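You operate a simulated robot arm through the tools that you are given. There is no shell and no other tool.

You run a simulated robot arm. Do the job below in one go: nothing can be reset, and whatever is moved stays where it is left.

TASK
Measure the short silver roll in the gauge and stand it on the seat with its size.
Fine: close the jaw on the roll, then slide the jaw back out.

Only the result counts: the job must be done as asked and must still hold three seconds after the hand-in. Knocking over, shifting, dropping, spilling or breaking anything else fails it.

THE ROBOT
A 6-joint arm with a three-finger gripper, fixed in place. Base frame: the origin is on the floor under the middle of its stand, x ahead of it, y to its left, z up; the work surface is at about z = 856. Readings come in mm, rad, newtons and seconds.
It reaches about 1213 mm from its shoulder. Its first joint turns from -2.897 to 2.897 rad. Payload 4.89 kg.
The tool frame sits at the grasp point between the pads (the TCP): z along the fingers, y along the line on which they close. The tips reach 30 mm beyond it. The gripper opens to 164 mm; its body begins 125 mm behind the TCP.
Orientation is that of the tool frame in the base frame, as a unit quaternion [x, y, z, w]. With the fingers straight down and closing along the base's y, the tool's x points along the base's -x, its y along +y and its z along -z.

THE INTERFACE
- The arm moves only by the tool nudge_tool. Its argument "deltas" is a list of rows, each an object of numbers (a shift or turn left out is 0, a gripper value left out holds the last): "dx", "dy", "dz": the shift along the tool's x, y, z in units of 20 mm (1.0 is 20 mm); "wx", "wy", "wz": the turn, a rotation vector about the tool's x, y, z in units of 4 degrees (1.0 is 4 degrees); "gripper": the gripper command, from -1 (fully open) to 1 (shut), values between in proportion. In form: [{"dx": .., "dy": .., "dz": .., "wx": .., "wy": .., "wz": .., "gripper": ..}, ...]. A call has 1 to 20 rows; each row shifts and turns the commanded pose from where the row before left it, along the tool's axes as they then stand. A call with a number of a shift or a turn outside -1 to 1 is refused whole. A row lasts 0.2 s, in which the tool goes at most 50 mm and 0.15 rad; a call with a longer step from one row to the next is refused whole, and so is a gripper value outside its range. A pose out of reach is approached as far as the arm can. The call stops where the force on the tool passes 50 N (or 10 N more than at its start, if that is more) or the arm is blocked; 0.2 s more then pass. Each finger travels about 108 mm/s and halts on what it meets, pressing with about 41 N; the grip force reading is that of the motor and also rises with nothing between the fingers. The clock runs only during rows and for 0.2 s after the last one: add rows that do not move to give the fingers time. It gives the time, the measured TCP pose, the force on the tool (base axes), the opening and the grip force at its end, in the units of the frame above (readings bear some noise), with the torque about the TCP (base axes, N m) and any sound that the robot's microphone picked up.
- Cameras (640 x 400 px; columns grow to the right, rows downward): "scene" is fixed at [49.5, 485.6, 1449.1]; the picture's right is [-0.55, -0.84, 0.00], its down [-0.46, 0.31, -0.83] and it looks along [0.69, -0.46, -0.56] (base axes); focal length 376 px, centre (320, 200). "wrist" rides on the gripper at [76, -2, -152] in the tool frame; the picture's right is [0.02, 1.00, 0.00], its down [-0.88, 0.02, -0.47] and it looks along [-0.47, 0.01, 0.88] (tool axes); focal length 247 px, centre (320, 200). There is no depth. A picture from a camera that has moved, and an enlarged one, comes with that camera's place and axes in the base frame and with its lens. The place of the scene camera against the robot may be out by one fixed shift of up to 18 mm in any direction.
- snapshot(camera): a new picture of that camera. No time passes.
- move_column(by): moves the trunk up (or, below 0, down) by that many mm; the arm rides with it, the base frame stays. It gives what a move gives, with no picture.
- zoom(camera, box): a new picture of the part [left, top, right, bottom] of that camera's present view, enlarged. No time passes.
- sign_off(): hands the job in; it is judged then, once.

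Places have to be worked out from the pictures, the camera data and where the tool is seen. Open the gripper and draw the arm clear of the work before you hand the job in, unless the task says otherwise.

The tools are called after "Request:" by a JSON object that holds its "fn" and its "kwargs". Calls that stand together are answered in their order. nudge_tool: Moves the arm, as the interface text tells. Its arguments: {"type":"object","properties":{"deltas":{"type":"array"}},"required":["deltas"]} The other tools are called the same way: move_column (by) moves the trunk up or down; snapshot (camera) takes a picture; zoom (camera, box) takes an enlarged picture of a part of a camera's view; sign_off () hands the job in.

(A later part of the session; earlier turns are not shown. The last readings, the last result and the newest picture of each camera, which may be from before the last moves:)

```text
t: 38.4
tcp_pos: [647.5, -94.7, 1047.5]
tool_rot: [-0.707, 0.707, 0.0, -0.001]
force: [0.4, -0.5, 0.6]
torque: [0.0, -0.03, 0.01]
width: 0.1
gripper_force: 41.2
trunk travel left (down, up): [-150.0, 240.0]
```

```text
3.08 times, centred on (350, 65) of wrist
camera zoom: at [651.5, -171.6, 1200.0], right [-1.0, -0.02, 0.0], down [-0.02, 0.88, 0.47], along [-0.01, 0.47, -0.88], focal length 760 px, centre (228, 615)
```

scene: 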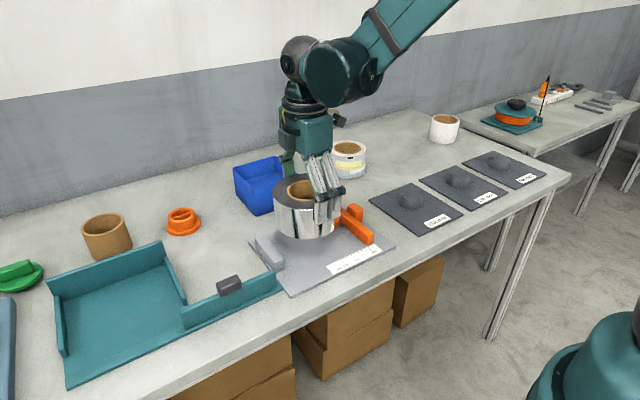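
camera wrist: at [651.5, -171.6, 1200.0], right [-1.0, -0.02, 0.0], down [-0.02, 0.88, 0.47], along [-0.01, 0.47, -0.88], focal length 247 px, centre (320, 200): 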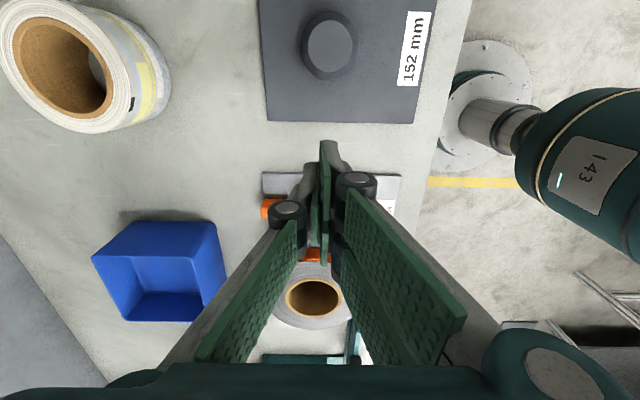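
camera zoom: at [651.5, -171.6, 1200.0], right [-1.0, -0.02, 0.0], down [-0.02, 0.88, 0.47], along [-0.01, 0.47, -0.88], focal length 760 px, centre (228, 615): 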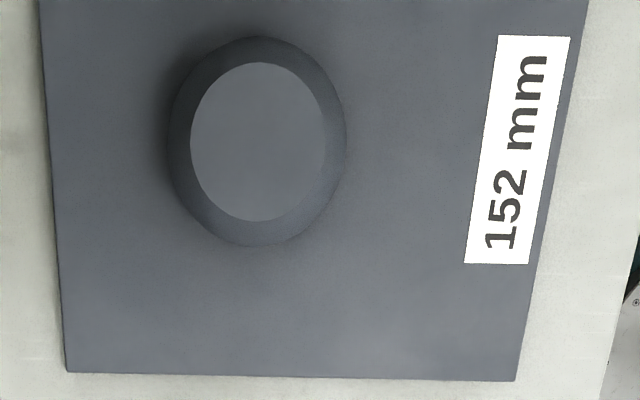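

The closed fingers make a compact pusher about ±30 mm long in y. I'll shift to x≈661 so the paired fingers line up with the knob's middle and descend to TCP z≈908, with the tips about 14 mm over the plate, behind the knob.

Request:
{"fn": "nudge_tool", "kwargs": {"deltas": [{"dy": -0.65, "gripper": 1}, {"dz": 0.7}, {"dz": 0.9}, {"dz": 0.9}, {"dz": 0.9}, {"dz": 0.9}, {"dz": 0.9}, {"dz": 0.7}, {"dz": 0.6}, {"dz": 0.48}, {}]}}

Request:
{"fn": "snapshot", "kwargs": {"camera": "wrist"}}

Request:
{"fn": "zoom", "kwargs": {"camera": "scene", "box": [300, 160, 440, 260]}}

```text
t: 40.8
tcp_pos: [661.8, -94.3, 907.6]
tool_rot: [-0.706, 0.708, 0.001, 0.0]
force: [0.1, -0.1, 0.7]
torque: [0.04, 0.0, -0.04]
width: 0.0
gripper_force: 41.2
trunk travel left (down, up): [-150.0, 240.0]
```

```text
taken
camera wrist: at [664.4, -172.0, 1060.3], right [-1.0, -0.02, 0.0], down [-0.02, 0.88, 0.47], along [-0.01, 0.47, -0.88], focal length 247 px, centre (320, 200)
```

wrist: 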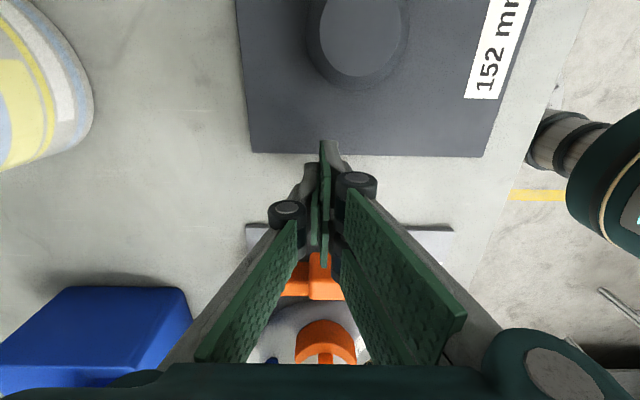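

```text
4.00 times, centred on (370, 210) of scene
camera zoom: at [49.5, 485.6, 1449.1], right [-0.55, -0.84, 0.0], down [-0.46, 0.31, -0.83], along [0.69, -0.46, -0.56], focal length 1504 px, centre (120, 160)
```

zoom: 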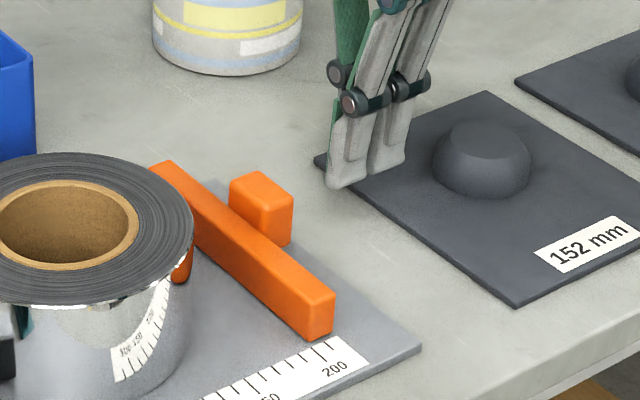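

The pusher is behind the knob and clear. I'll approach along +y and stop short of the expected contact.

Request:
{"fn": "nudge_tool", "kwargs": {"deltas": [{"dx": -0.5, "gripper": 1}, {"dx": -0.5}, {"dx": -0.4}, {"dx": -0.25}, {}]}}

Request:
{"fn": "zoom", "kwargs": {"camera": "scene", "box": [300, 160, 440, 260]}}

```text
t: 42.0
tcp_pos: [660.7, -61.3, 907.7]
tool_rot: [-0.707, 0.707, 0.0, 0.0]
force: [1.2, -0.4, 0.4]
torque: [-0.02, 0.01, -0.03]
width: 0.0
gripper_force: 40.7
trunk travel left (down, up): [-150.0, 240.0]
```

```text
4.00 times, centred on (370, 210) of scene
camera zoom: at [49.5, 485.6, 1449.1], right [-0.55, -0.84, 0.0], down [-0.46, 0.31, -0.83], along [0.69, -0.46, -0.56], focal length 1504 px, centre (120, 160)
```

zoom: 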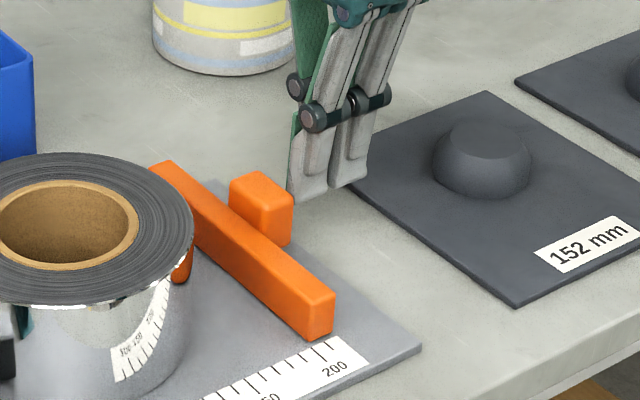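

The tip is now about 10–15 mm from the knob. I'll continue in 4 mm steps and read the force.

Request:
{"fn": "nudge_tool", "kwargs": {"deltas": [{"dx": -0.2}, {"dx": -0.2}, {"dx": -0.2}, {"dx": -0.2}, {}]}}

Request:
{"fn": "zoom", "kwargs": {"camera": "scene", "box": [300, 160, 440, 260]}}

```text
t: 43.2
tcp_pos: [661.7, -44.6, 906.2]
tool_rot: [-0.707, 0.707, 0.001, 0.0]
force: [0.0, 0.3, -0.2]
torque: [0.0, -0.02, 0.03]
width: 0.0
gripper_force: 40.5
trunk travel left (down, up): [-150.0, 240.0]
```

```text
4.00 times, centred on (370, 210) of scene
camera zoom: at [49.5, 485.6, 1449.1], right [-0.55, -0.84, 0.0], down [-0.46, 0.31, -0.83], along [0.69, -0.46, -0.56], focal length 1504 px, centre (120, 160)
```

zoom: 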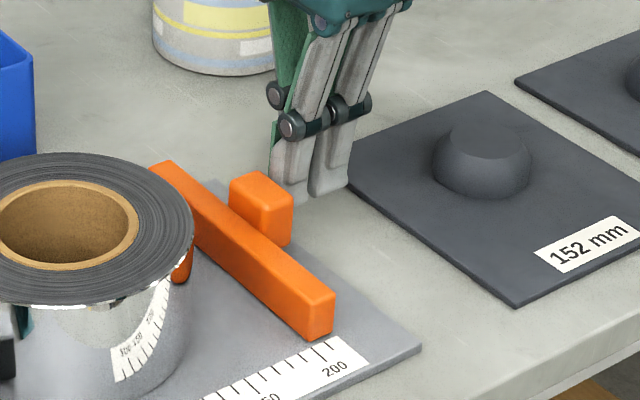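

No contact yet. I'll keep going in small steps.

Request:
{"fn": "nudge_tool", "kwargs": {"deltas": [{"dx": -0.2}, {"dx": -0.2}, {}]}}

Request:
{"fn": "zoom", "kwargs": {"camera": "scene", "box": [300, 160, 440, 260]}}

```text
t: 44.0
tcp_pos: [662.9, -37.1, 905.6]
tool_rot: [-0.707, 0.707, 0.0, 0.0]
force: [-0.1, -0.4, 0.5]
torque: [-0.01, 0.0, 0.02]
width: 0.1
gripper_force: 40.7
trunk travel left (down, up): [-150.0, 240.0]
```

```text
4.00 times, centred on (370, 210) of scene
camera zoom: at [49.5, 485.6, 1449.1], right [-0.55, -0.84, 0.0], down [-0.46, 0.31, -0.83], along [0.69, -0.46, -0.56], focal length 1504 px, centre (120, 160)
```

zoom: 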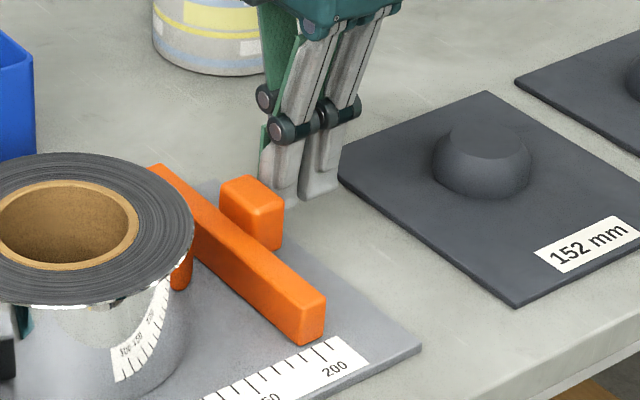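

The jaw has begun to slide with almost no resistance; contact came near TCP y≈-43, where the scale read 201. I'll push on 30 mm at a gentle pace.

Request:
{"fn": "nudge_tool", "kwargs": {"deltas": [{"dx": -0.2}, {"dx": -0.2}, {"dx": -0.2}, {"dx": -0.2}, {"dx": -0.2}, {"dx": -0.2}, {"dx": -0.2}, {}]}}

Request:
{"fn": "zoom", "kwargs": {"camera": "scene", "box": [240, 170, 400, 300]}}

```text
t: 45.8
tcp_pos: [663.5, -9.1, 906.3]
tool_rot: [0.707, -0.707, 0.0, 0.0]
force: [0.5, 0.4, -0.3]
torque: [0.0, 0.0, 0.03]
width: 0.1
gripper_force: 41.0
trunk travel left (down, up): [-150.0, 240.0]
```

```text
3.08 times, centred on (320, 235) of scene
camera zoom: at [49.5, 485.6, 1449.1], right [-0.55, -0.84, 0.0], down [-0.46, 0.31, -0.83], along [0.69, -0.46, -0.56], focal length 1157 px, centre (320, 92)
```

zoom: 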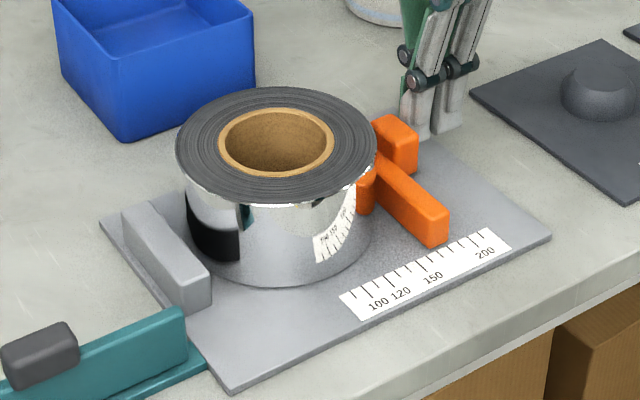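

The jaw is close to the roll (about 168 on the scale). I'll continue more slowly and watch for the roll's resistance.

Request:
{"fn": "nudge_tool", "kwargs": {"deltas": [{"dx": -0.12}, {"dx": -0.12}, {"dx": -0.12}, {"dx": -0.12}, {}]}}

Request:
{"fn": "zoom", "kwargs": {"camera": "scene", "box": [240, 170, 400, 300]}}

```text
t: 47.0
tcp_pos: [662.3, 1.2, 906.4]
tool_rot: [-0.707, 0.707, 0.0, 0.0]
force: [-1.2, -2.4, 0.0]
torque: [-0.05, 0.0, 0.05]
width: 0.0
gripper_force: 41.3
trunk travel left (down, up): [-150.0, 240.0]
```

```text
3.08 times, centred on (320, 235) of scene
camera zoom: at [49.5, 485.6, 1449.1], right [-0.55, -0.84, 0.0], down [-0.46, 0.31, -0.83], along [0.69, -0.46, -0.56], focal length 1157 px, centre (320, 92)
```

zoom: 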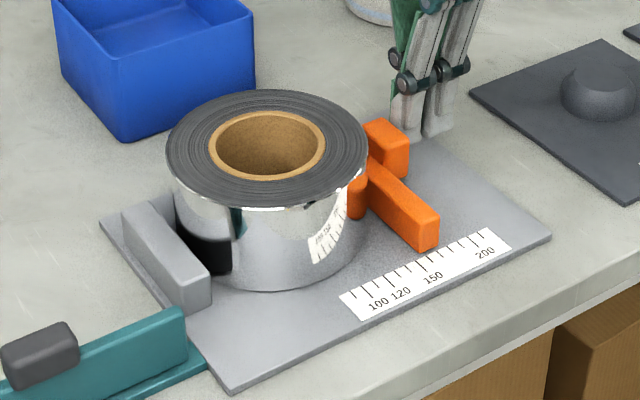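

The jaw is now touching the roll and has pushed it a few mm toward the fixed jaw (-2.4 N). I'll continue in 1–1.5 mm steps until the force rises.

Request:
{"fn": "nudge_tool", "kwargs": {"deltas": [{"dx": -0.08}, {"dx": -0.08}, {}]}}

```text
t: 47.8
tcp_pos: [661.8, 3.0, 906.8]
tool_rot: [-0.707, 0.707, 0.001, 0.0]
force: [1.4, -2.8, -0.3]
torque: [-0.1, -0.04, 0.0]
width: 0.0
gripper_force: 40.9
trunk travel left (down, up): [-150.0, 240.0]
```

Request:
{"fn": "nudge_tool", "kwargs": {"deltas": [{"dx": -0.08}, {"dx": -0.08}, {}]}}

Request:
{"fn": "zoom", "kwargs": {"camera": "scene", "box": [240, 170, 400, 300]}}

```text
t: 48.6
tcp_pos: [661.2, 4.0, 906.3]
tool_rot: [-0.706, 0.708, 0.0, 0.0]
force: [5.4, -36.9, 1.8]
torque: [-0.65, -0.09, -0.03]
width: 0.0
gripper_force: 41.3
trunk travel left (down, up): [-150.0, 240.0]
```

```text
3.08 times, centred on (320, 235) of scene
camera zoom: at [49.5, 485.6, 1449.1], right [-0.55, -0.84, 0.0], down [-0.46, 0.31, -0.83], along [0.69, -0.46, -0.56], focal length 1157 px, centre (320, 92)
```

zoom: 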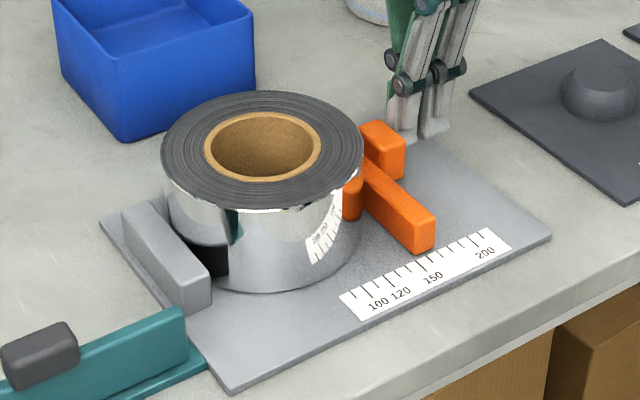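

The force jumped to 37 N, so the roll is clamped against the fixed jaw. I'll read the scale before moving.

Request:
{"fn": "zoom", "kwargs": {"camera": "scene", "box": [315, 210, 385, 260]}}

Request:
{"fn": "zoom", "kwargs": {"camera": "scene", "box": [250, 210, 320, 260]}}

Request:
{"fn": "snapshot", "kwargs": {"camera": "wrist"}}

```text
8.00 times, centred on (350, 235) of scene
camera zoom: at [49.5, 485.6, 1449.1], right [-0.55, -0.84, 0.0], down [-0.46, 0.31, -0.83], along [0.69, -0.46, -0.56], focal length 3007 px, centre (80, -80)
```

zoom: 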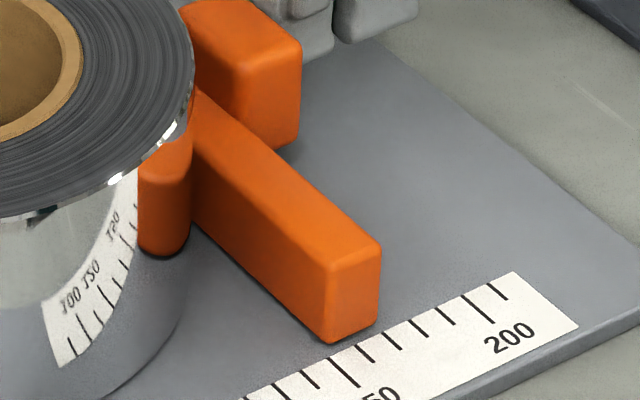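

```text
8.00 times, centred on (285, 235) of scene
camera zoom: at [49.5, 485.6, 1449.1], right [-0.55, -0.84, 0.0], down [-0.46, 0.31, -0.83], along [0.69, -0.46, -0.56], focal length 3007 px, centre (600, -80)
```

zoom: 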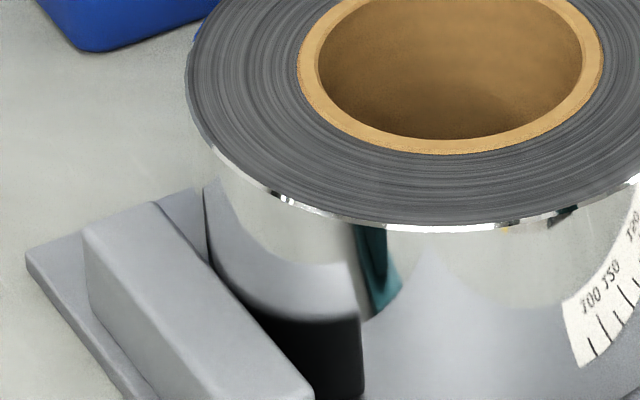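

```text
taken
camera wrist: at [664.7, -72.6, 1060.4], right [-1.0, -0.02, 0.0], down [-0.02, 0.88, 0.47], along [-0.01, 0.47, -0.88], focal length 247 px, centre (320, 200)
```

wrist: 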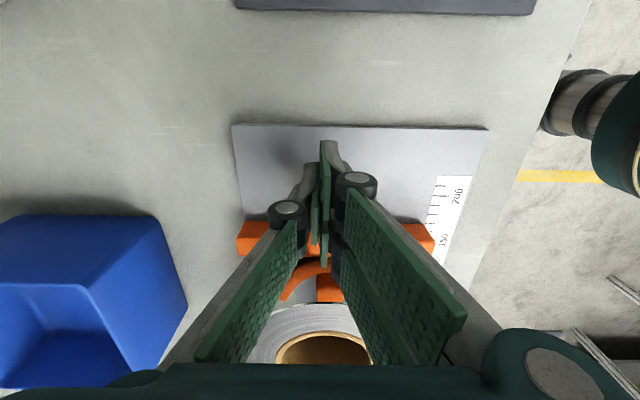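

The inner edge of the jaw falls at roughly 152–154, so the 152 mm seat is the one. I'll back the pusher away from the knob, rise, open the gripper and confirm the reading from above.

Request:
{"fn": "nudge_tool", "kwargs": {"deltas": [{"dx": 0.2, "gripper": 1}, {"dx": 0.5}, {"dx": 0.8}, {"dx": 0.9}, {"dx": 0.9}, {"dz": -0.5}, {"dz": -0.9}, {"dz": -0.9}, {"dz": -0.9}, {"dz": -0.9}, {"dz": -0.9}, {"dz": -0.9}, {"dz": -0.9}, {"gripper": -1}, {}, {}, {}, {}, {}]}}

Request:
{"fn": "snapshot", "kwargs": {"camera": "wrist"}}

Request:
{"fn": "zoom", "kwargs": {"camera": "wrist", "box": [240, 130, 440, 280]}}

Request:
{"fn": "zoom", "kwargs": {"camera": "scene", "box": [240, 170, 400, 300]}}

```text
t: 52.6
tcp_pos: [661.3, -58.0, 1042.1]
tool_rot: [0.707, -0.707, 0.0, 0.0]
force: [0.2, -0.3, -0.1]
torque: [-0.01, -0.03, -0.04]
width: 163.8
gripper_force: 0.1
trunk travel left (down, up): [-150.0, 240.0]
```

```text
taken
camera wrist: at [664.0, -135.6, 1195.6], right [-1.0, -0.02, 0.0], down [-0.02, 0.88, 0.47], along [-0.01, 0.47, -0.88], focal length 247 px, centre (320, 200)
```

wrist: 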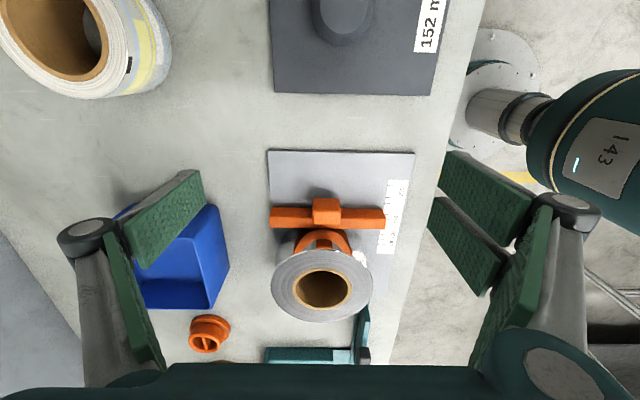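

```text
2.67 times, centred on (340, 205) of wrist
camera zoom: at [664.0, -135.6, 1195.6], right [-1.0, -0.02, 0.0], down [-0.02, 0.88, 0.47], along [-0.01, 0.47, -0.88], focal length 659 px, centre (267, 187)
```

zoom: 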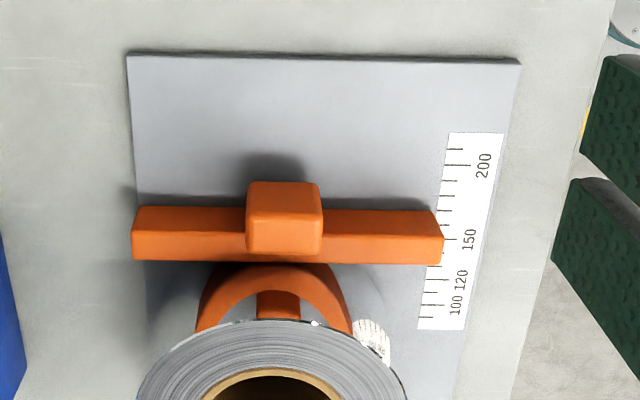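

```text
3.08 times, centred on (320, 235) of scene
camera zoom: at [49.5, 485.6, 1449.1], right [-0.55, -0.84, 0.0], down [-0.46, 0.31, -0.83], along [0.69, -0.46, -0.56], focal length 1157 px, centre (320, 92)
```

zoom: 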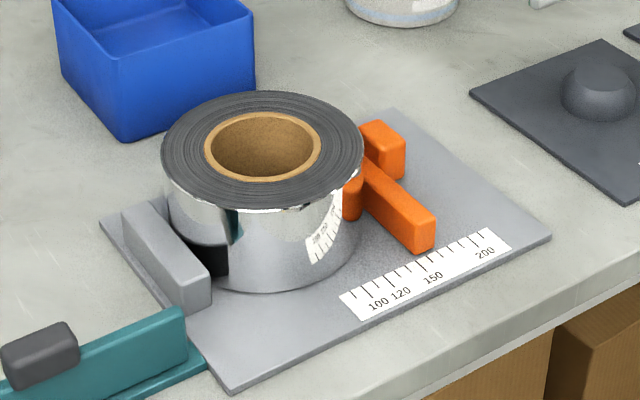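

The jaw rests on the roll at a reading of about 152 and stays there. To pull it back I'll straddle the roll with the open gripper, so that the paired fingers (-x side) come down inside the bar's near end at x≈562–574. First I'll hover there and check clearances.

Request:
{"fn": "nudge_tool", "kwargs": {"deltas": [{"dx": -0.6, "dy": 0.25, "gripper": -1}, {"dx": -0.9}, {"dx": -0.9}, {"dx": -0.9}, {"dx": -0.9}, {"dx": -0.9}, {"dx": -0.9}, {"dx": -0.9}, {"dx": -0.9}, {"dx": -0.8}, {"dz": 0.6}, {"dz": 0.9}, {"dz": 0.9}, {"dz": 0.9}, {}]}}

Request:
{"fn": "snapshot", "kwargs": {"camera": "wrist"}}

Request:
{"fn": "zoom", "kwargs": {"camera": "scene", "box": [240, 150, 400, 280]}}

```text
t: 55.8
tcp_pos: [656.6, 115.2, 976.0]
tool_rot: [-0.707, 0.708, -0.001, 0.0]
force: [-0.6, 0.1, -0.7]
torque: [-0.03, 0.07, -0.02]
width: 164.0
gripper_force: 0.0
trunk travel left (down, up): [-150.0, 240.0]
```

```text
taken
camera wrist: at [660.2, 36.7, 1128.8], right [-1.0, -0.02, 0.0], down [-0.02, 0.88, 0.47], along [-0.01, 0.47, -0.88], focal length 247 px, centre (320, 200)
```

wrist: 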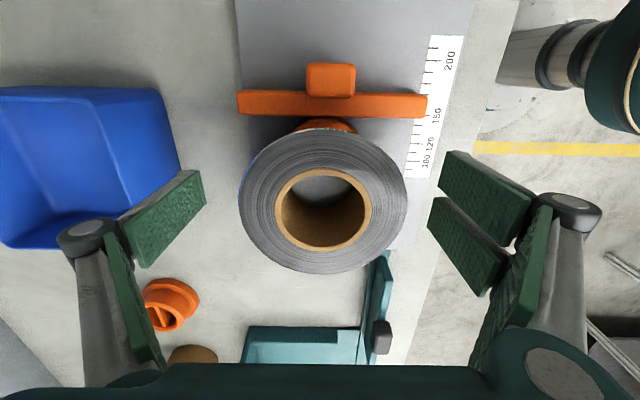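

```text
3.08 times, centred on (320, 215) of scene
camera zoom: at [49.5, 485.6, 1449.1], right [-0.55, -0.84, 0.0], down [-0.46, 0.31, -0.83], along [0.69, -0.46, -0.56], focal length 1157 px, centre (320, 154)
```

zoom: 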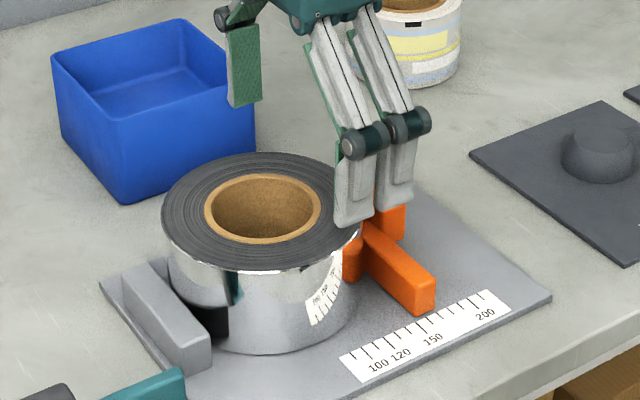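

Request:
{"fn": "zoom", "kwargs": {"camera": "wrist", "box": [340, 20, 500, 200]}}

Request:
{"fn": "zoom", "kwargs": {"camera": "wrist", "box": [220, 50, 450, 280]}}

```text
2.22 times, centred on (420, 110) of wrist
camera zoom: at [660.2, 36.7, 1128.8], right [-1.0, -0.02, 0.0], down [-0.02, 0.88, 0.47], along [-0.01, 0.47, -0.88], focal length 549 px, centre (98, 400)
```

zoom: 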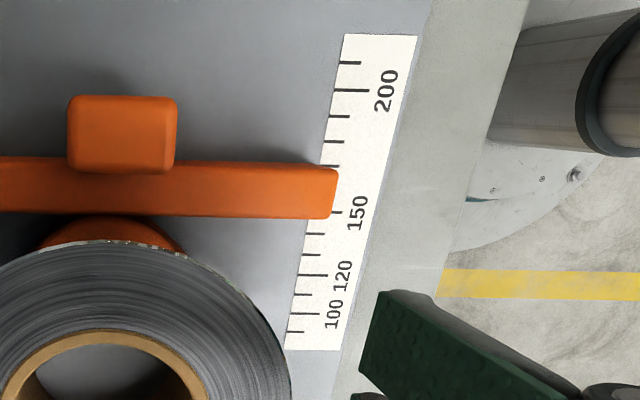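

```text
1.74 times, centred on (335, 165) of wrist
camera zoom: at [660.2, 36.7, 1128.8], right [-1.0, -0.02, 0.0], down [-0.02, 0.88, 0.47], along [-0.01, 0.47, -0.88], focal length 430 px, centre (294, 261)
```

zoom: 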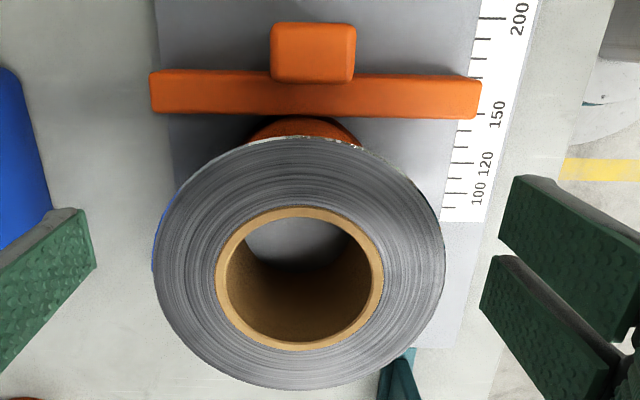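

The roll is at x≈655, so the open pads (at 574.6 and 738.6) clear it by 4–8 mm. I'll descend beside it until the tips sit below the top of the bar.

Request:
{"fn": "nudge_tool", "kwargs": {"deltas": [{"dz": 0.4, "gripper": -1}, {"dz": 0.4}, {"dz": 0.4}, {"dz": 0.4}, {"dz": 0.4}, {"dz": 0.4}, {"dz": 0.4}, {"dz": 0.4}, {"dz": 0.3}, {}]}}

Request:
{"fn": "snapshot", "kwargs": {"camera": "wrist"}}

Request:
{"fn": "zoom", "kwargs": {"camera": "scene", "box": [240, 150, 400, 280]}}

```text
t: 58.0
tcp_pos: [656.2, 114.1, 904.4]
tool_rot: [0.707, -0.707, 0.0, 0.0]
force: [-0.9, 0.0, 0.2]
torque: [-0.03, -0.01, 0.01]
width: 164.0
gripper_force: 0.0
trunk travel left (down, up): [-150.0, 240.0]
```

```text
taken
camera wrist: at [660.1, 35.9, 1059.7], right [-1.0, -0.02, 0.0], down [-0.02, 0.88, 0.47], along [-0.01, 0.47, -0.88], focal length 247 px, centre (320, 200)
```

wrist: 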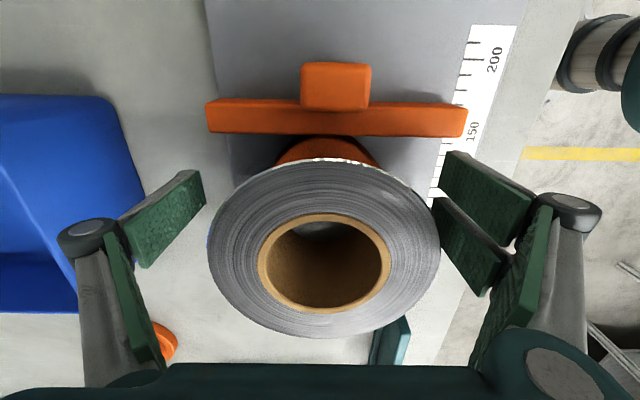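

```text
3.08 times, centred on (320, 215) of scene
camera zoom: at [49.5, 485.6, 1449.1], right [-0.55, -0.84, 0.0], down [-0.46, 0.31, -0.83], along [0.69, -0.46, -0.56], focal length 1157 px, centre (320, 154)
```

zoom: 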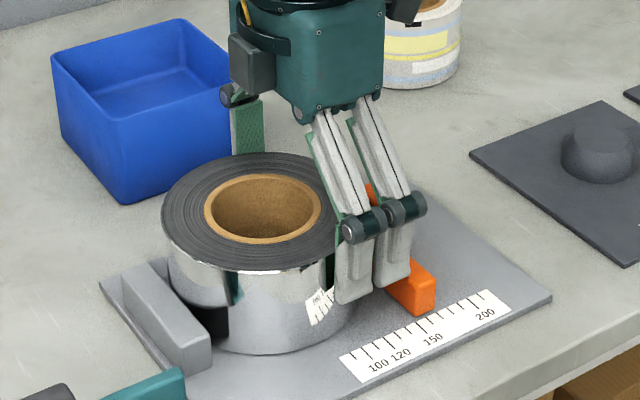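

The fingers sit inside the bar without touching anything (force near zero). I'll pull gently along -y and check that the jaw starts moving.

Request:
{"fn": "nudge_tool", "kwargs": {"deltas": [{"dx": 0.2, "gripper": -1}, {"dx": 0.2}, {"dx": 0.2}, {"dx": 0.2}, {}]}}

Request:
{"fn": "zoom", "kwargs": {"camera": "scene", "box": [240, 150, 400, 280]}}

Request:
{"fn": "snapshot", "kwargs": {"camera": "wrist"}}

```text
t: 59.2
tcp_pos: [656.9, 95.5, 906.5]
tool_rot: [0.707, -0.707, 0.0, 0.001]
force: [-0.2, 0.0, 0.5]
torque: [-0.01, -0.02, 0.03]
width: 164.1
gripper_force: 0.1
trunk travel left (down, up): [-150.0, 240.0]
```

```text
3.08 times, centred on (320, 215) of scene
camera zoom: at [49.5, 485.6, 1449.1], right [-0.55, -0.84, 0.0], down [-0.46, 0.31, -0.83], along [0.69, -0.46, -0.56], focal length 1157 px, centre (320, 154)
```

zoom: 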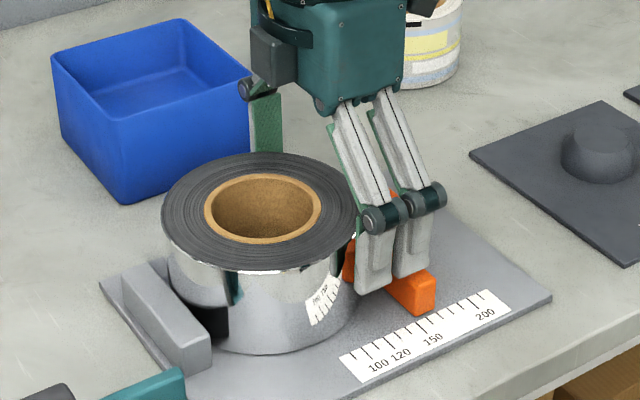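

```text
taken
camera wrist: at [660.1, 18.5, 1060.4], right [-1.0, -0.02, 0.0], down [-0.02, 0.88, 0.47], along [-0.01, 0.47, -0.88], focal length 247 px, centre (320, 200)
```

wrist: 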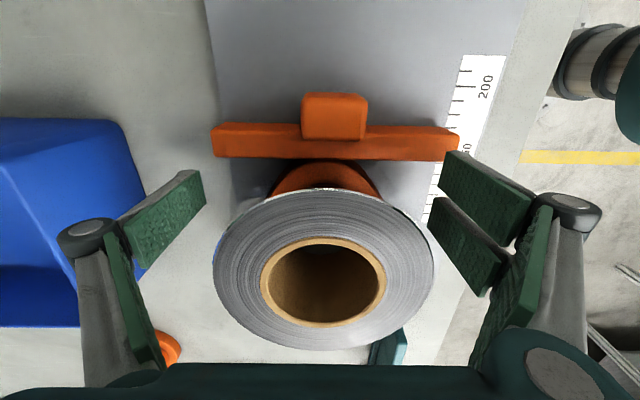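

The jaw hasn't moved. With the gripper fully open the tips ride higher (only about 10 mm beyond the TCP), so they passed over the bar. I'll go back to y≈117, lower a further 21 mm so the tips reach about z 875, and try again.

Request:
{"fn": "nudge_tool", "kwargs": {"deltas": [{"dx": -0.3, "gripper": -1}, {"dx": -0.4}, {"dx": -0.4}, {"dz": 0.2}, {"dz": 0.2}, {"dz": 0.2}, {"dz": 0.2}, {"dz": 0.2}, {"dz": 0.1}, {}]}}

Request:
{"fn": "zoom", "kwargs": {"camera": "scene", "box": [240, 150, 400, 280]}}

Request:
{"fn": "snapshot", "kwargs": {"camera": "wrist"}}

```text
t: 61.4
tcp_pos: [657.0, 117.5, 885.5]
tool_rot: [-0.707, 0.707, 0.001, 0.0]
force: [-0.2, -0.5, 0.0]
torque: [0.0, 0.02, 0.01]
width: 164.2
gripper_force: 0.0
trunk travel left (down, up): [-150.0, 240.0]
```

```text
3.08 times, centred on (320, 215) of scene
camera zoom: at [49.5, 485.6, 1449.1], right [-0.55, -0.84, 0.0], down [-0.46, 0.31, -0.83], along [0.69, -0.46, -0.56], focal length 1157 px, centre (320, 154)
```

zoom: 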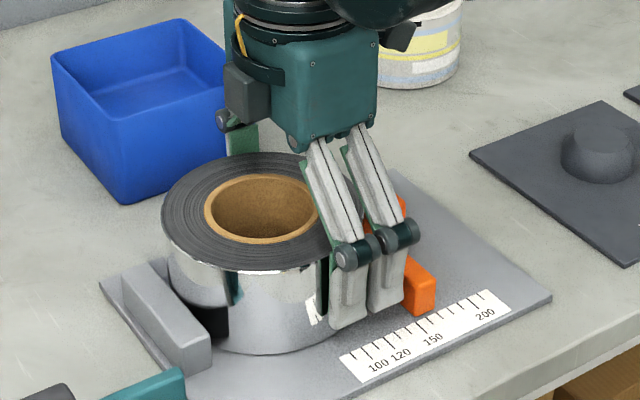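

```text
taken
camera wrist: at [659.9, 40.9, 1038.3], right [-1.0, -0.02, 0.0], down [-0.02, 0.88, 0.47], along [-0.01, 0.47, -0.88], focal length 247 px, centre (320, 200)
```

wrist: 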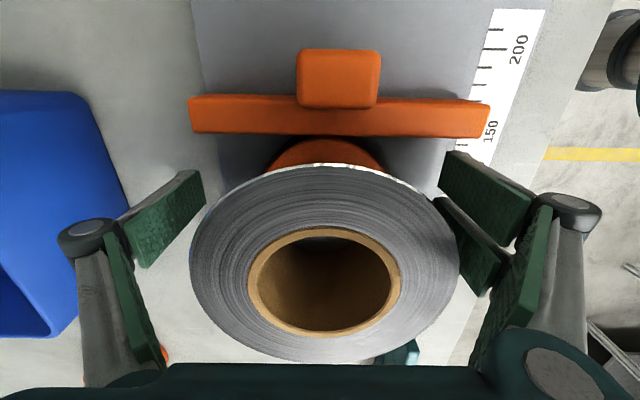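

The tips are now clearly beside the bar, below its top. I'll pull gently along -y again.

Request:
{"fn": "nudge_tool", "kwargs": {"deltas": [{"dx": 0.2, "gripper": -1}, {"dx": 0.2}, {"dx": 0.2}, {"dx": 0.2}, {}]}}

Request:
{"fn": "zoom", "kwargs": {"camera": "scene", "box": [240, 150, 400, 280]}}

Request:
{"fn": "snapshot", "kwargs": {"camera": "wrist"}}

```text
t: 62.6
tcp_pos: [658.5, 102.8, 884.8]
tool_rot: [-0.707, 0.707, 0.0, -0.001]
force: [0.2, -0.3, -0.2]
torque: [0.03, 0.03, 0.01]
width: 164.0
gripper_force: 0.2
trunk travel left (down, up): [-150.0, 240.0]
```

```text
3.08 times, centred on (320, 215) of scene
camera zoom: at [49.5, 485.6, 1449.1], right [-0.55, -0.84, 0.0], down [-0.46, 0.31, -0.83], along [0.69, -0.46, -0.56], focal length 1157 px, centre (320, 154)
```

zoom: 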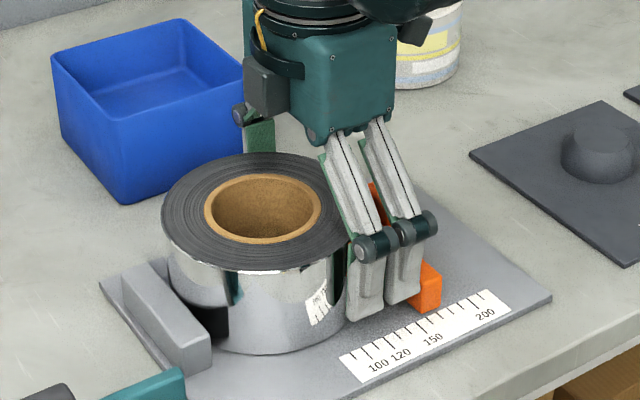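

```text
taken
camera wrist: at [660.3, 25.1, 1038.0], right [-1.0, -0.02, 0.0], down [-0.02, 0.88, 0.47], along [-0.01, 0.47, -0.88], focal length 247 px, centre (320, 200)
```

wrist: 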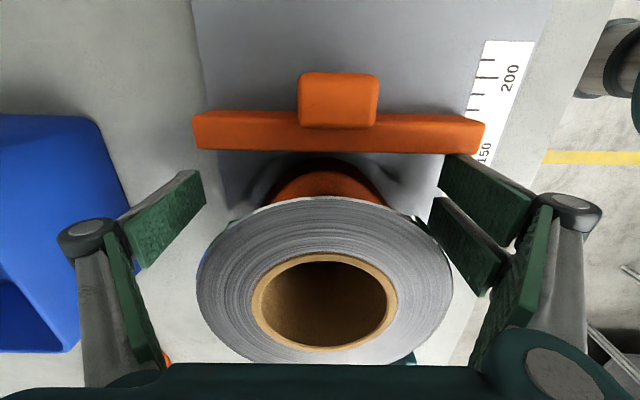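

The jaw is now moving with the fingers. I'll keep pulling to bring it back to about its starting reading (~200).

Request:
{"fn": "nudge_tool", "kwargs": {"deltas": [{"dx": 0.2, "gripper": -1}, {"dx": 0.2}, {"dx": 0.2}, {"dx": 0.2}, {"dx": 0.2}, {"dx": 0.2}, {"dx": 0.2}, {"dx": 0.2}, {"dx": 0.2}, {"dx": 0.2}, {}]}}

Request:
{"fn": "zoom", "kwargs": {"camera": "scene", "box": [240, 150, 400, 280]}}

Request:
{"fn": "snapshot", "kwargs": {"camera": "wrist"}}

```text
t: 65.0
tcp_pos: [658.6, 62.6, 884.6]
tool_rot: [-0.707, 0.707, 0.0, -0.001]
force: [0.1, 0.2, 0.5]
torque: [0.04, -0.01, -0.02]
width: 164.0
gripper_force: 0.0
trunk travel left (down, up): [-150.0, 240.0]
```

```text
3.08 times, centred on (320, 215) of scene
camera zoom: at [49.5, 485.6, 1449.1], right [-0.55, -0.84, 0.0], down [-0.46, 0.31, -0.83], along [0.69, -0.46, -0.56], focal length 1157 px, centre (320, 154)
```

zoom: 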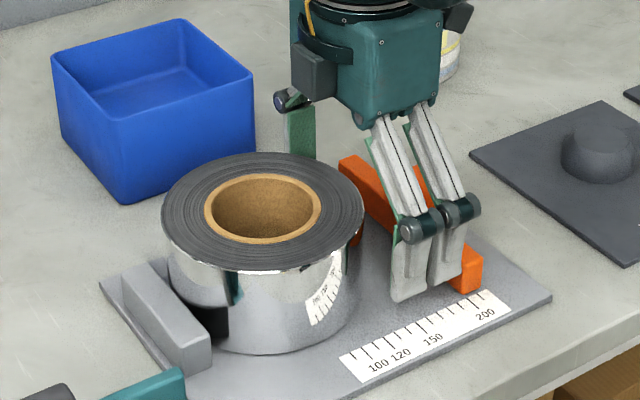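

```text
taken
camera wrist: at [660.7, -15.0, 1037.3], right [-1.0, -0.02, 0.0], down [-0.02, 0.88, 0.47], along [-0.01, 0.47, -0.88], focal length 247 px, centre (320, 200)
```

wrist: 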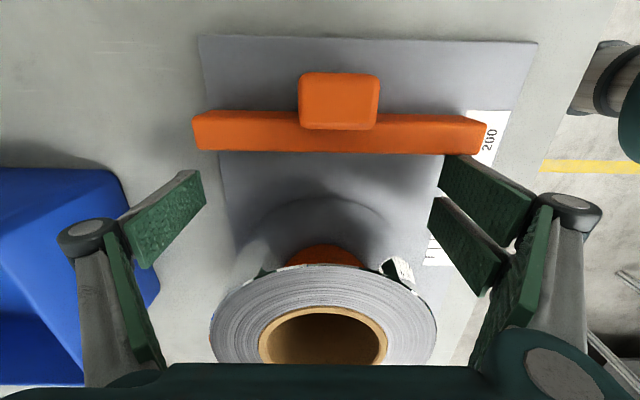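

The jaw is back almost at its starting reading (about 199). I'll pull 3 mm more, then step the fingers off the bar and rise clear.

Request:
{"fn": "nudge_tool", "kwargs": {"deltas": [{"dx": 0.15, "gripper": -1}, {}, {"dx": -0.3}, {"dx": -0.2}, {"dz": -0.5}, {"dz": -0.9}, {"dz": -0.9}, {"dz": -0.9}, {"dz": -0.9}, {"dz": -0.9}, {"dz": -0.9}, {}]}}

Request:
{"fn": "snapshot", "kwargs": {"camera": "wrist"}}

Request:
{"fn": "snapshot", "kwargs": {"camera": "scene"}}

Request:
{"fn": "zoom", "kwargs": {"camera": "scene", "box": [240, 170, 400, 300]}}

```text
t: 67.6
tcp_pos: [657.7, 69.6, 1003.9]
tool_rot: [0.708, -0.707, -0.001, 0.0]
force: [0.5, 0.7, -0.8]
torque: [0.02, -0.03, 0.0]
width: 164.0
gripper_force: 0.1
trunk travel left (down, up): [-150.0, 240.0]
```

```text
taken
camera wrist: at [660.0, -8.2, 1157.0], right [-1.0, -0.02, 0.0], down [-0.02, 0.88, 0.47], along [-0.01, 0.47, -0.88], focal length 247 px, centre (320, 200)
```

wrist: 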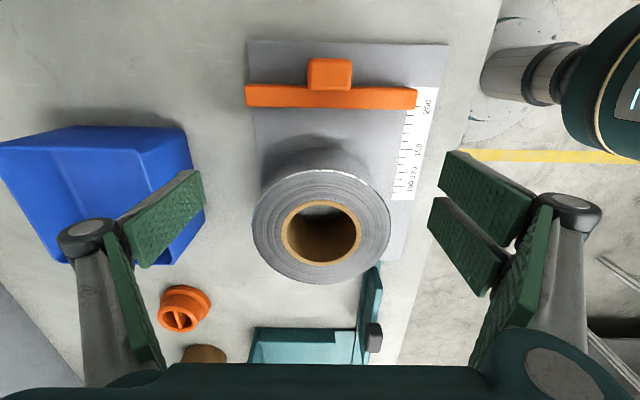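

```text
taken
```

scene: 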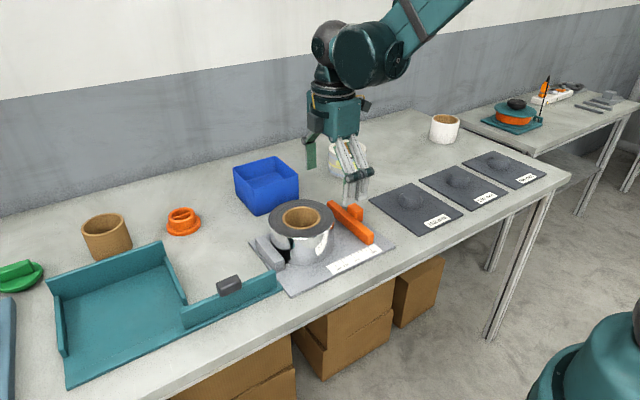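

```text
3.08 times, centred on (320, 235) of scene
camera zoom: at [49.5, 485.6, 1449.1], right [-0.55, -0.84, 0.0], down [-0.46, 0.31, -0.83], along [0.69, -0.46, -0.56], focal length 1157 px, centre (320, 92)
```

zoom: 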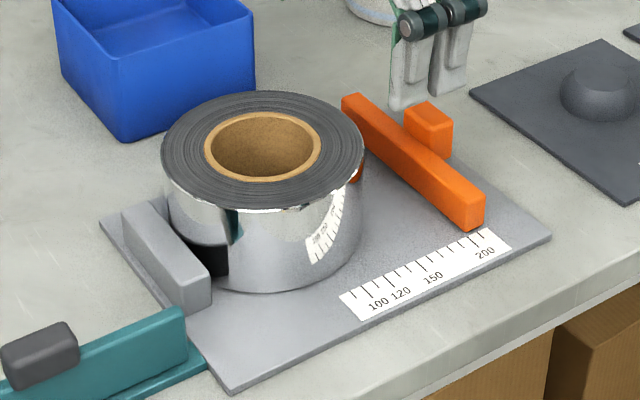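

The jaw is back out at its starting position (~201) and the roll is untouched at about (655.5, 152). I'll move over the roll for the re-grasp.

Request:
{"fn": "nudge_tool", "kwargs": {"deltas": [{"dx": -0.6, "dy": 0.1, "gripper": -1}, {"dx": -0.9}, {"dx": -0.9}, {"dx": -0.9}, {"dx": -0.8}, {}]}}

Request:
{"fn": "snapshot", "kwargs": {"camera": "wrist"}}

Request:
{"fn": "zoom", "kwargs": {"camera": "wrist", "box": [220, 50, 430, 250]}}

```text
t: 69.0
tcp_pos: [652.7, 153.6, 1001.7]
tool_rot: [-0.707, 0.707, -0.001, 0.0]
force: [-0.1, 0.0, 0.0]
torque: [0.03, -0.01, 0.0]
width: 164.0
gripper_force: 0.0
trunk travel left (down, up): [-150.0, 240.0]
```

```text
taken
camera wrist: at [656.8, 74.7, 1156.1], right [-1.0, -0.02, 0.0], down [-0.02, 0.88, 0.47], along [-0.01, 0.47, -0.88], focal length 247 px, centre (320, 200)
```

wrist: 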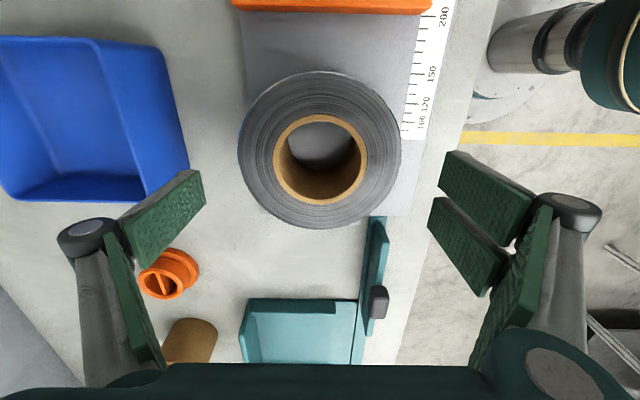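

```text
2.00 times, centred on (325, 150) of wrist
camera zoom: at [656.8, 74.7, 1156.1], right [-1.0, -0.02, 0.0], down [-0.02, 0.88, 0.47], along [-0.01, 0.47, -0.88], focal length 494 px, centre (310, 300)
```

zoom: 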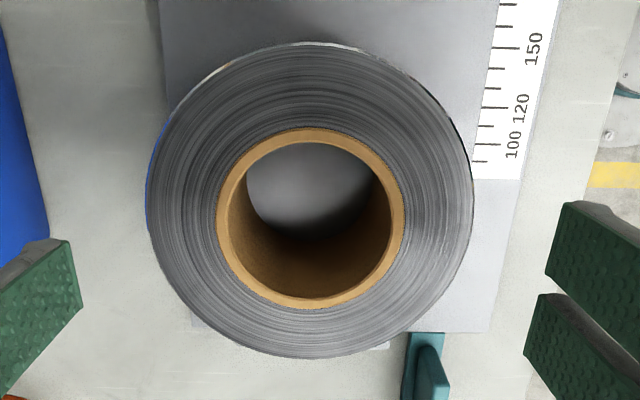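

The roll is centred to within about 1 mm in x and 2 mm in y. I'll descend to TCP z≈910.

Request:
{"fn": "nudge_tool", "kwargs": {"deltas": [{"dz": 0.5, "dy": -0.04, "gripper": -1}, {"dz": 0.5}, {"dz": 0.5}, {"dz": 0.4}, {"dz": 0.4}, {"dz": 0.4}, {"dz": 0.4}, {"dz": 0.4}, {"dz": 0.4}, {"dz": 0.4}, {"dz": 0.3}, {}]}}

Request:
{"fn": "snapshot", "kwargs": {"camera": "wrist"}}

```text
t: 71.6
tcp_pos: [656.1, 151.4, 911.4]
tool_rot: [0.707, -0.707, 0.001, 0.0]
force: [0.4, -0.3, 0.3]
torque: [-0.02, -0.03, 0.0]
width: 164.3
gripper_force: 0.1
trunk travel left (down, up): [-150.0, 240.0]
```

```text
taken
camera wrist: at [658.6, 74.4, 1064.3], right [-1.0, -0.02, 0.0], down [-0.02, 0.88, 0.47], along [-0.01, 0.47, -0.88], focal length 247 px, centre (320, 200)
```

wrist: 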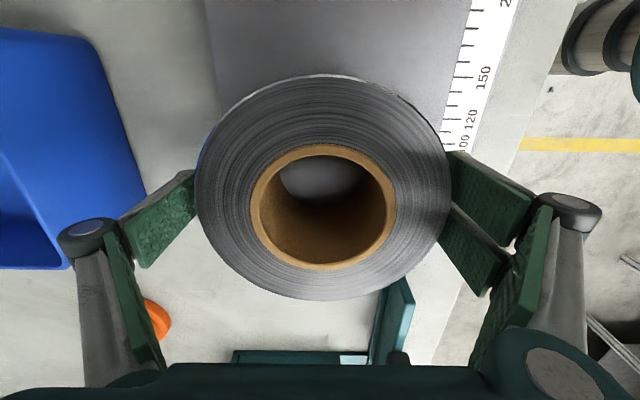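

The pads are on both sides of the roll with nothing touching. I'll close the fingers on it.

Request:
{"fn": "nudge_tool", "kwargs": {"deltas": [{"gripper": 1}, {}, {}, {}, {}]}}

Request:
{"fn": "snapshot", "kwargs": {"camera": "wrist"}}

```text
t: 72.8
tcp_pos: [655.6, 151.8, 910.9]
tool_rot: [-0.707, 0.707, 0.0, 0.0]
force: [-7.2, 0.0, 8.6]
torque: [0.24, 1.58, 0.1]
width: 150.7
gripper_force: 41.3
trunk travel left (down, up): [-150.0, 240.0]
```

```text
taken
camera wrist: at [658.2, 74.4, 1064.6], right [-1.0, -0.02, 0.0], down [-0.02, 0.88, 0.47], along [-0.01, 0.47, -0.88], focal length 247 px, centre (320, 200)
```

wrist: 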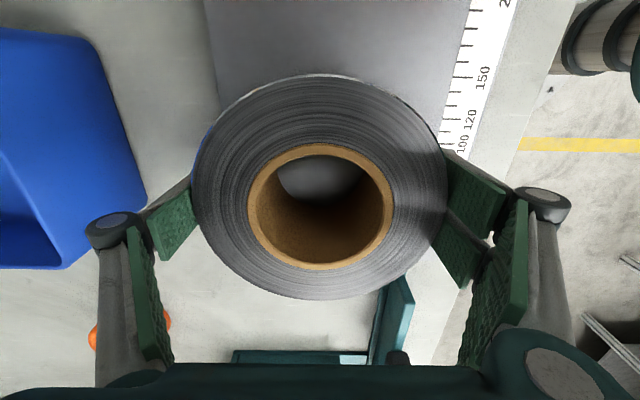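

Gripped again at 150.7 mm. I'll lift it straight up out of the gauge to about z 1060.

Request:
{"fn": "nudge_tool", "kwargs": {"deltas": [{"dz": -0.2, "gripper": 1}, {"dz": -0.3}, {"dz": -0.4}, {"dz": -0.5}, {"dz": -0.6}, {"dz": -0.6}, {"dz": -0.6}, {"dz": -0.7}, {"dz": -0.7}, {"dz": -0.7}, {"dz": -0.7}, {"dz": -0.7}, {"dz": -0.7}, {}]}}

Request:
{"fn": "snapshot", "kwargs": {"camera": "wrist"}}

Request:
{"fn": "snapshot", "kwargs": {"camera": "scene"}}

```text
t: 75.8
tcp_pos: [657.2, 151.1, 1057.7]
tool_rot: [-0.707, 0.707, 0.0, 0.0]
force: [-0.1, 0.0, -8.8]
torque: [-0.03, 0.0, -0.02]
width: 150.4
gripper_force: 41.5
trunk travel left (down, up): [-150.0, 240.0]
```

```text
taken
camera wrist: at [658.9, 74.1, 1211.7], right [-1.0, -0.02, 0.0], down [-0.02, 0.88, 0.47], along [-0.01, 0.47, -0.88], focal length 247 px, centre (320, 200)
```

wrist: 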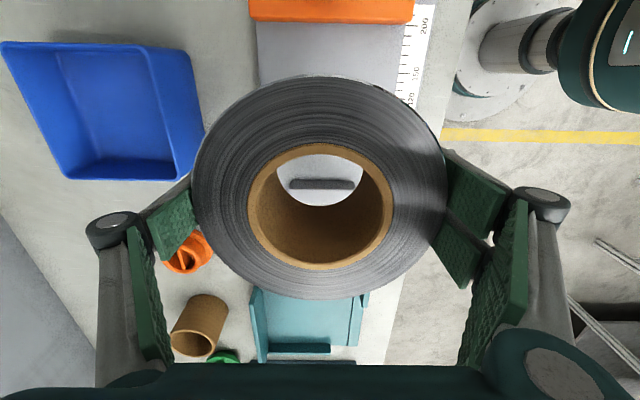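

```text
taken
```

scene: 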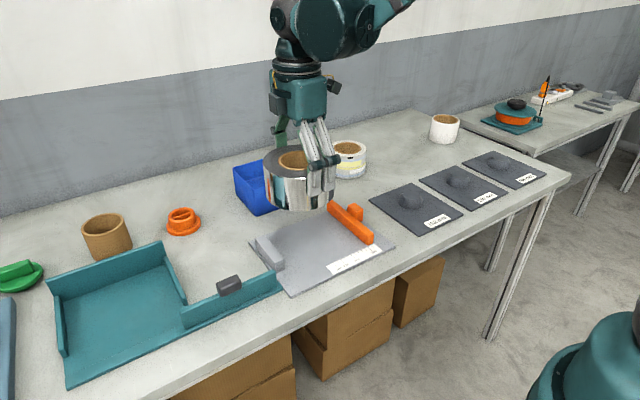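

The roll is held again (8.8 N, level) and the gauge is undisturbed. The 152 mm seat's boss is at about (641, -192), so I'll carry the roll there at height.

Request:
{"fn": "nudge_tool", "kwargs": {"deltas": [{"dx": 0.5, "dy": 0.04, "gripper": 1}, {"dx": 0.95, "dy": 0.04}, {"dx": 0.95, "dy": 0.04}, {"dx": 0.95, "dy": 0.04}, {"dx": 0.95, "dy": 0.04}, {"dx": 0.95, "dy": 0.04}, {"dx": 0.95, "dy": 0.04}, {"dx": 0.95, "dy": 0.04}, {"dx": 0.95, "dy": 0.04}, {"dx": 0.95, "dy": 0.04}, {"dx": 0.95, "dy": 0.04}, {"dx": 0.95, "dy": 0.04}, {"dx": 0.95, "dy": 0.04}, {"dx": 0.95, "dy": 0.04}, {"dx": 0.95, "dy": 0.04}, {"dx": 0.95, "dy": 0.04}, {"dx": 0.95, "dy": 0.04}, {"dx": 0.95, "dy": 0.04}, {"dx": 0.55, "dy": 0.04}, {}]}}

Request:
{"fn": "snapshot", "kwargs": {"camera": "wrist"}}

Request:
{"fn": "snapshot", "kwargs": {"camera": "scene"}}

```text
t: 80.0
tcp_pos: [640.3, -191.0, 1057.4]
tool_rot: [-0.707, 0.707, 0.0, 0.001]
force: [0.3, 0.2, -8.9]
torque: [-0.05, 0.0, -0.02]
width: 150.2
gripper_force: 41.4
trunk travel left (down, up): [-150.0, 240.0]
```

```text
taken
camera wrist: at [644.1, -268.6, 1211.4], right [-1.0, -0.02, 0.0], down [-0.02, 0.88, 0.47], along [-0.01, 0.47, -0.88], focal length 247 px, centre (320, 200)
```

wrist: 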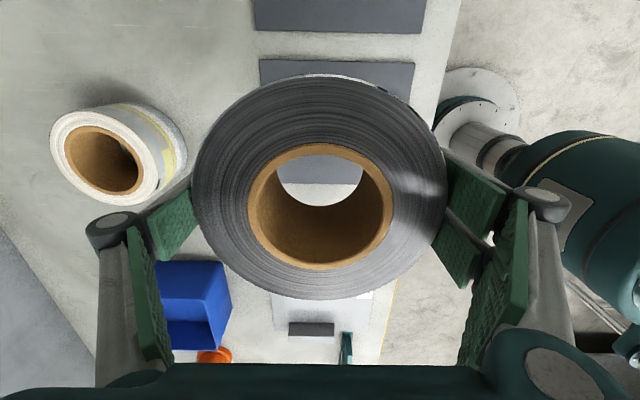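

```text
taken
```

scene: 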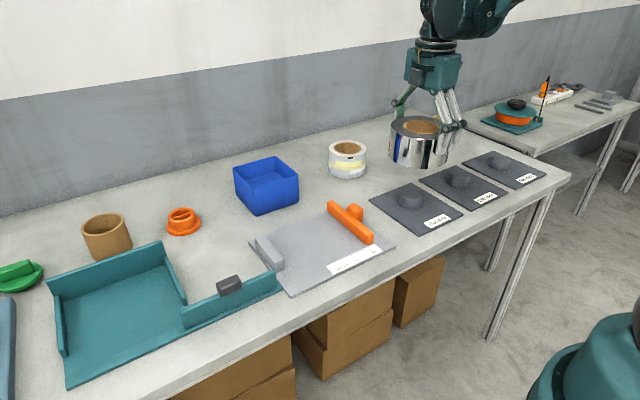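

The roll hovers over the 152 mm seat. I'll trim y by about 2 mm and lower until the roll's underside is some 15 mm above the boss, then look through the core.

Request:
{"fn": "nudge_tool", "kwargs": {"deltas": [{"dx": 0.12, "gripper": 1}, {"dz": 0.6}, {"dz": 0.7}, {"dz": 0.7}, {"dz": 0.7}, {"dz": 0.7}, {"dz": 0.7}, {"dz": 0.6}, {"dz": 0.4}, {}]}}

Request:
{"fn": "snapshot", "kwargs": {"camera": "wrist"}}

Request:
{"fn": "zoom", "kwargs": {"camera": "wrist", "box": [240, 130, 400, 280]}}

Request:
{"fn": "zoom", "kwargs": {"camera": "scene", "box": [350, 100, 510, 250]}}

```text
t: 82.2
tcp_pos: [640.8, -195.1, 956.0]
tool_rot: [0.707, -0.707, 0.0, 0.001]
force: [1.2, -1.0, -9.0]
torque: [0.0, 0.01, 0.01]
width: 150.6
gripper_force: 41.6
trunk travel left (down, up): [-150.0, 240.0]
```

```text
taken
camera wrist: at [643.9, -272.3, 1109.1], right [-1.0, -0.02, 0.0], down [-0.02, 0.88, 0.47], along [-0.01, 0.47, -0.88], focal length 247 px, centre (320, 200)
```

wrist: 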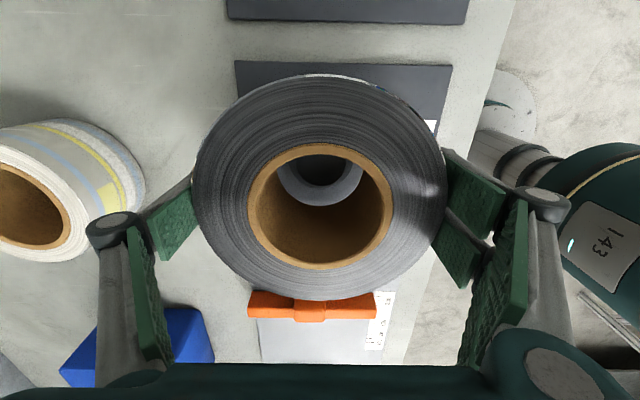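

```text
2.67 times, centred on (320, 205) of wrist
camera zoom: at [643.9, -272.3, 1109.1], right [-1.0, -0.02, 0.0], down [-0.02, 0.88, 0.47], along [-0.01, 0.47, -0.88], focal length 659 px, centre (320, 187)
```

zoom: 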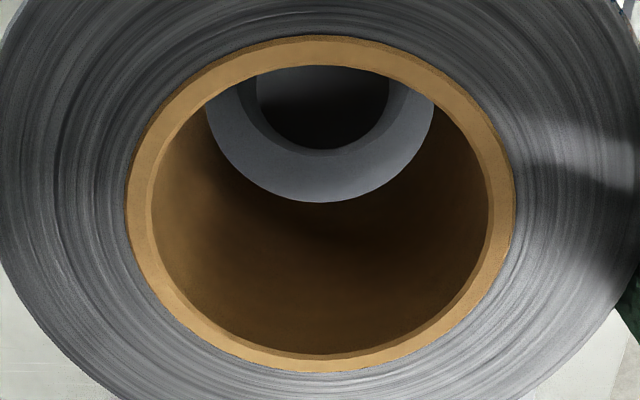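

```text
2.67 times, centred on (430, 175) of scene
camera zoom: at [49.5, 485.6, 1449.1], right [-0.55, -0.84, 0.0], down [-0.46, 0.31, -0.83], along [0.69, -0.46, -0.56], focal length 1002 px, centre (27, 267)
```

zoom: 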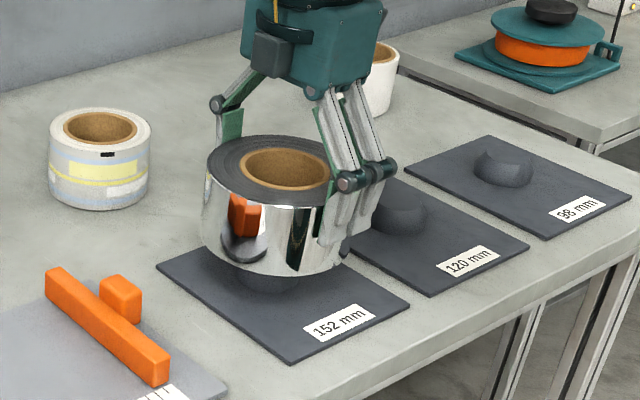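

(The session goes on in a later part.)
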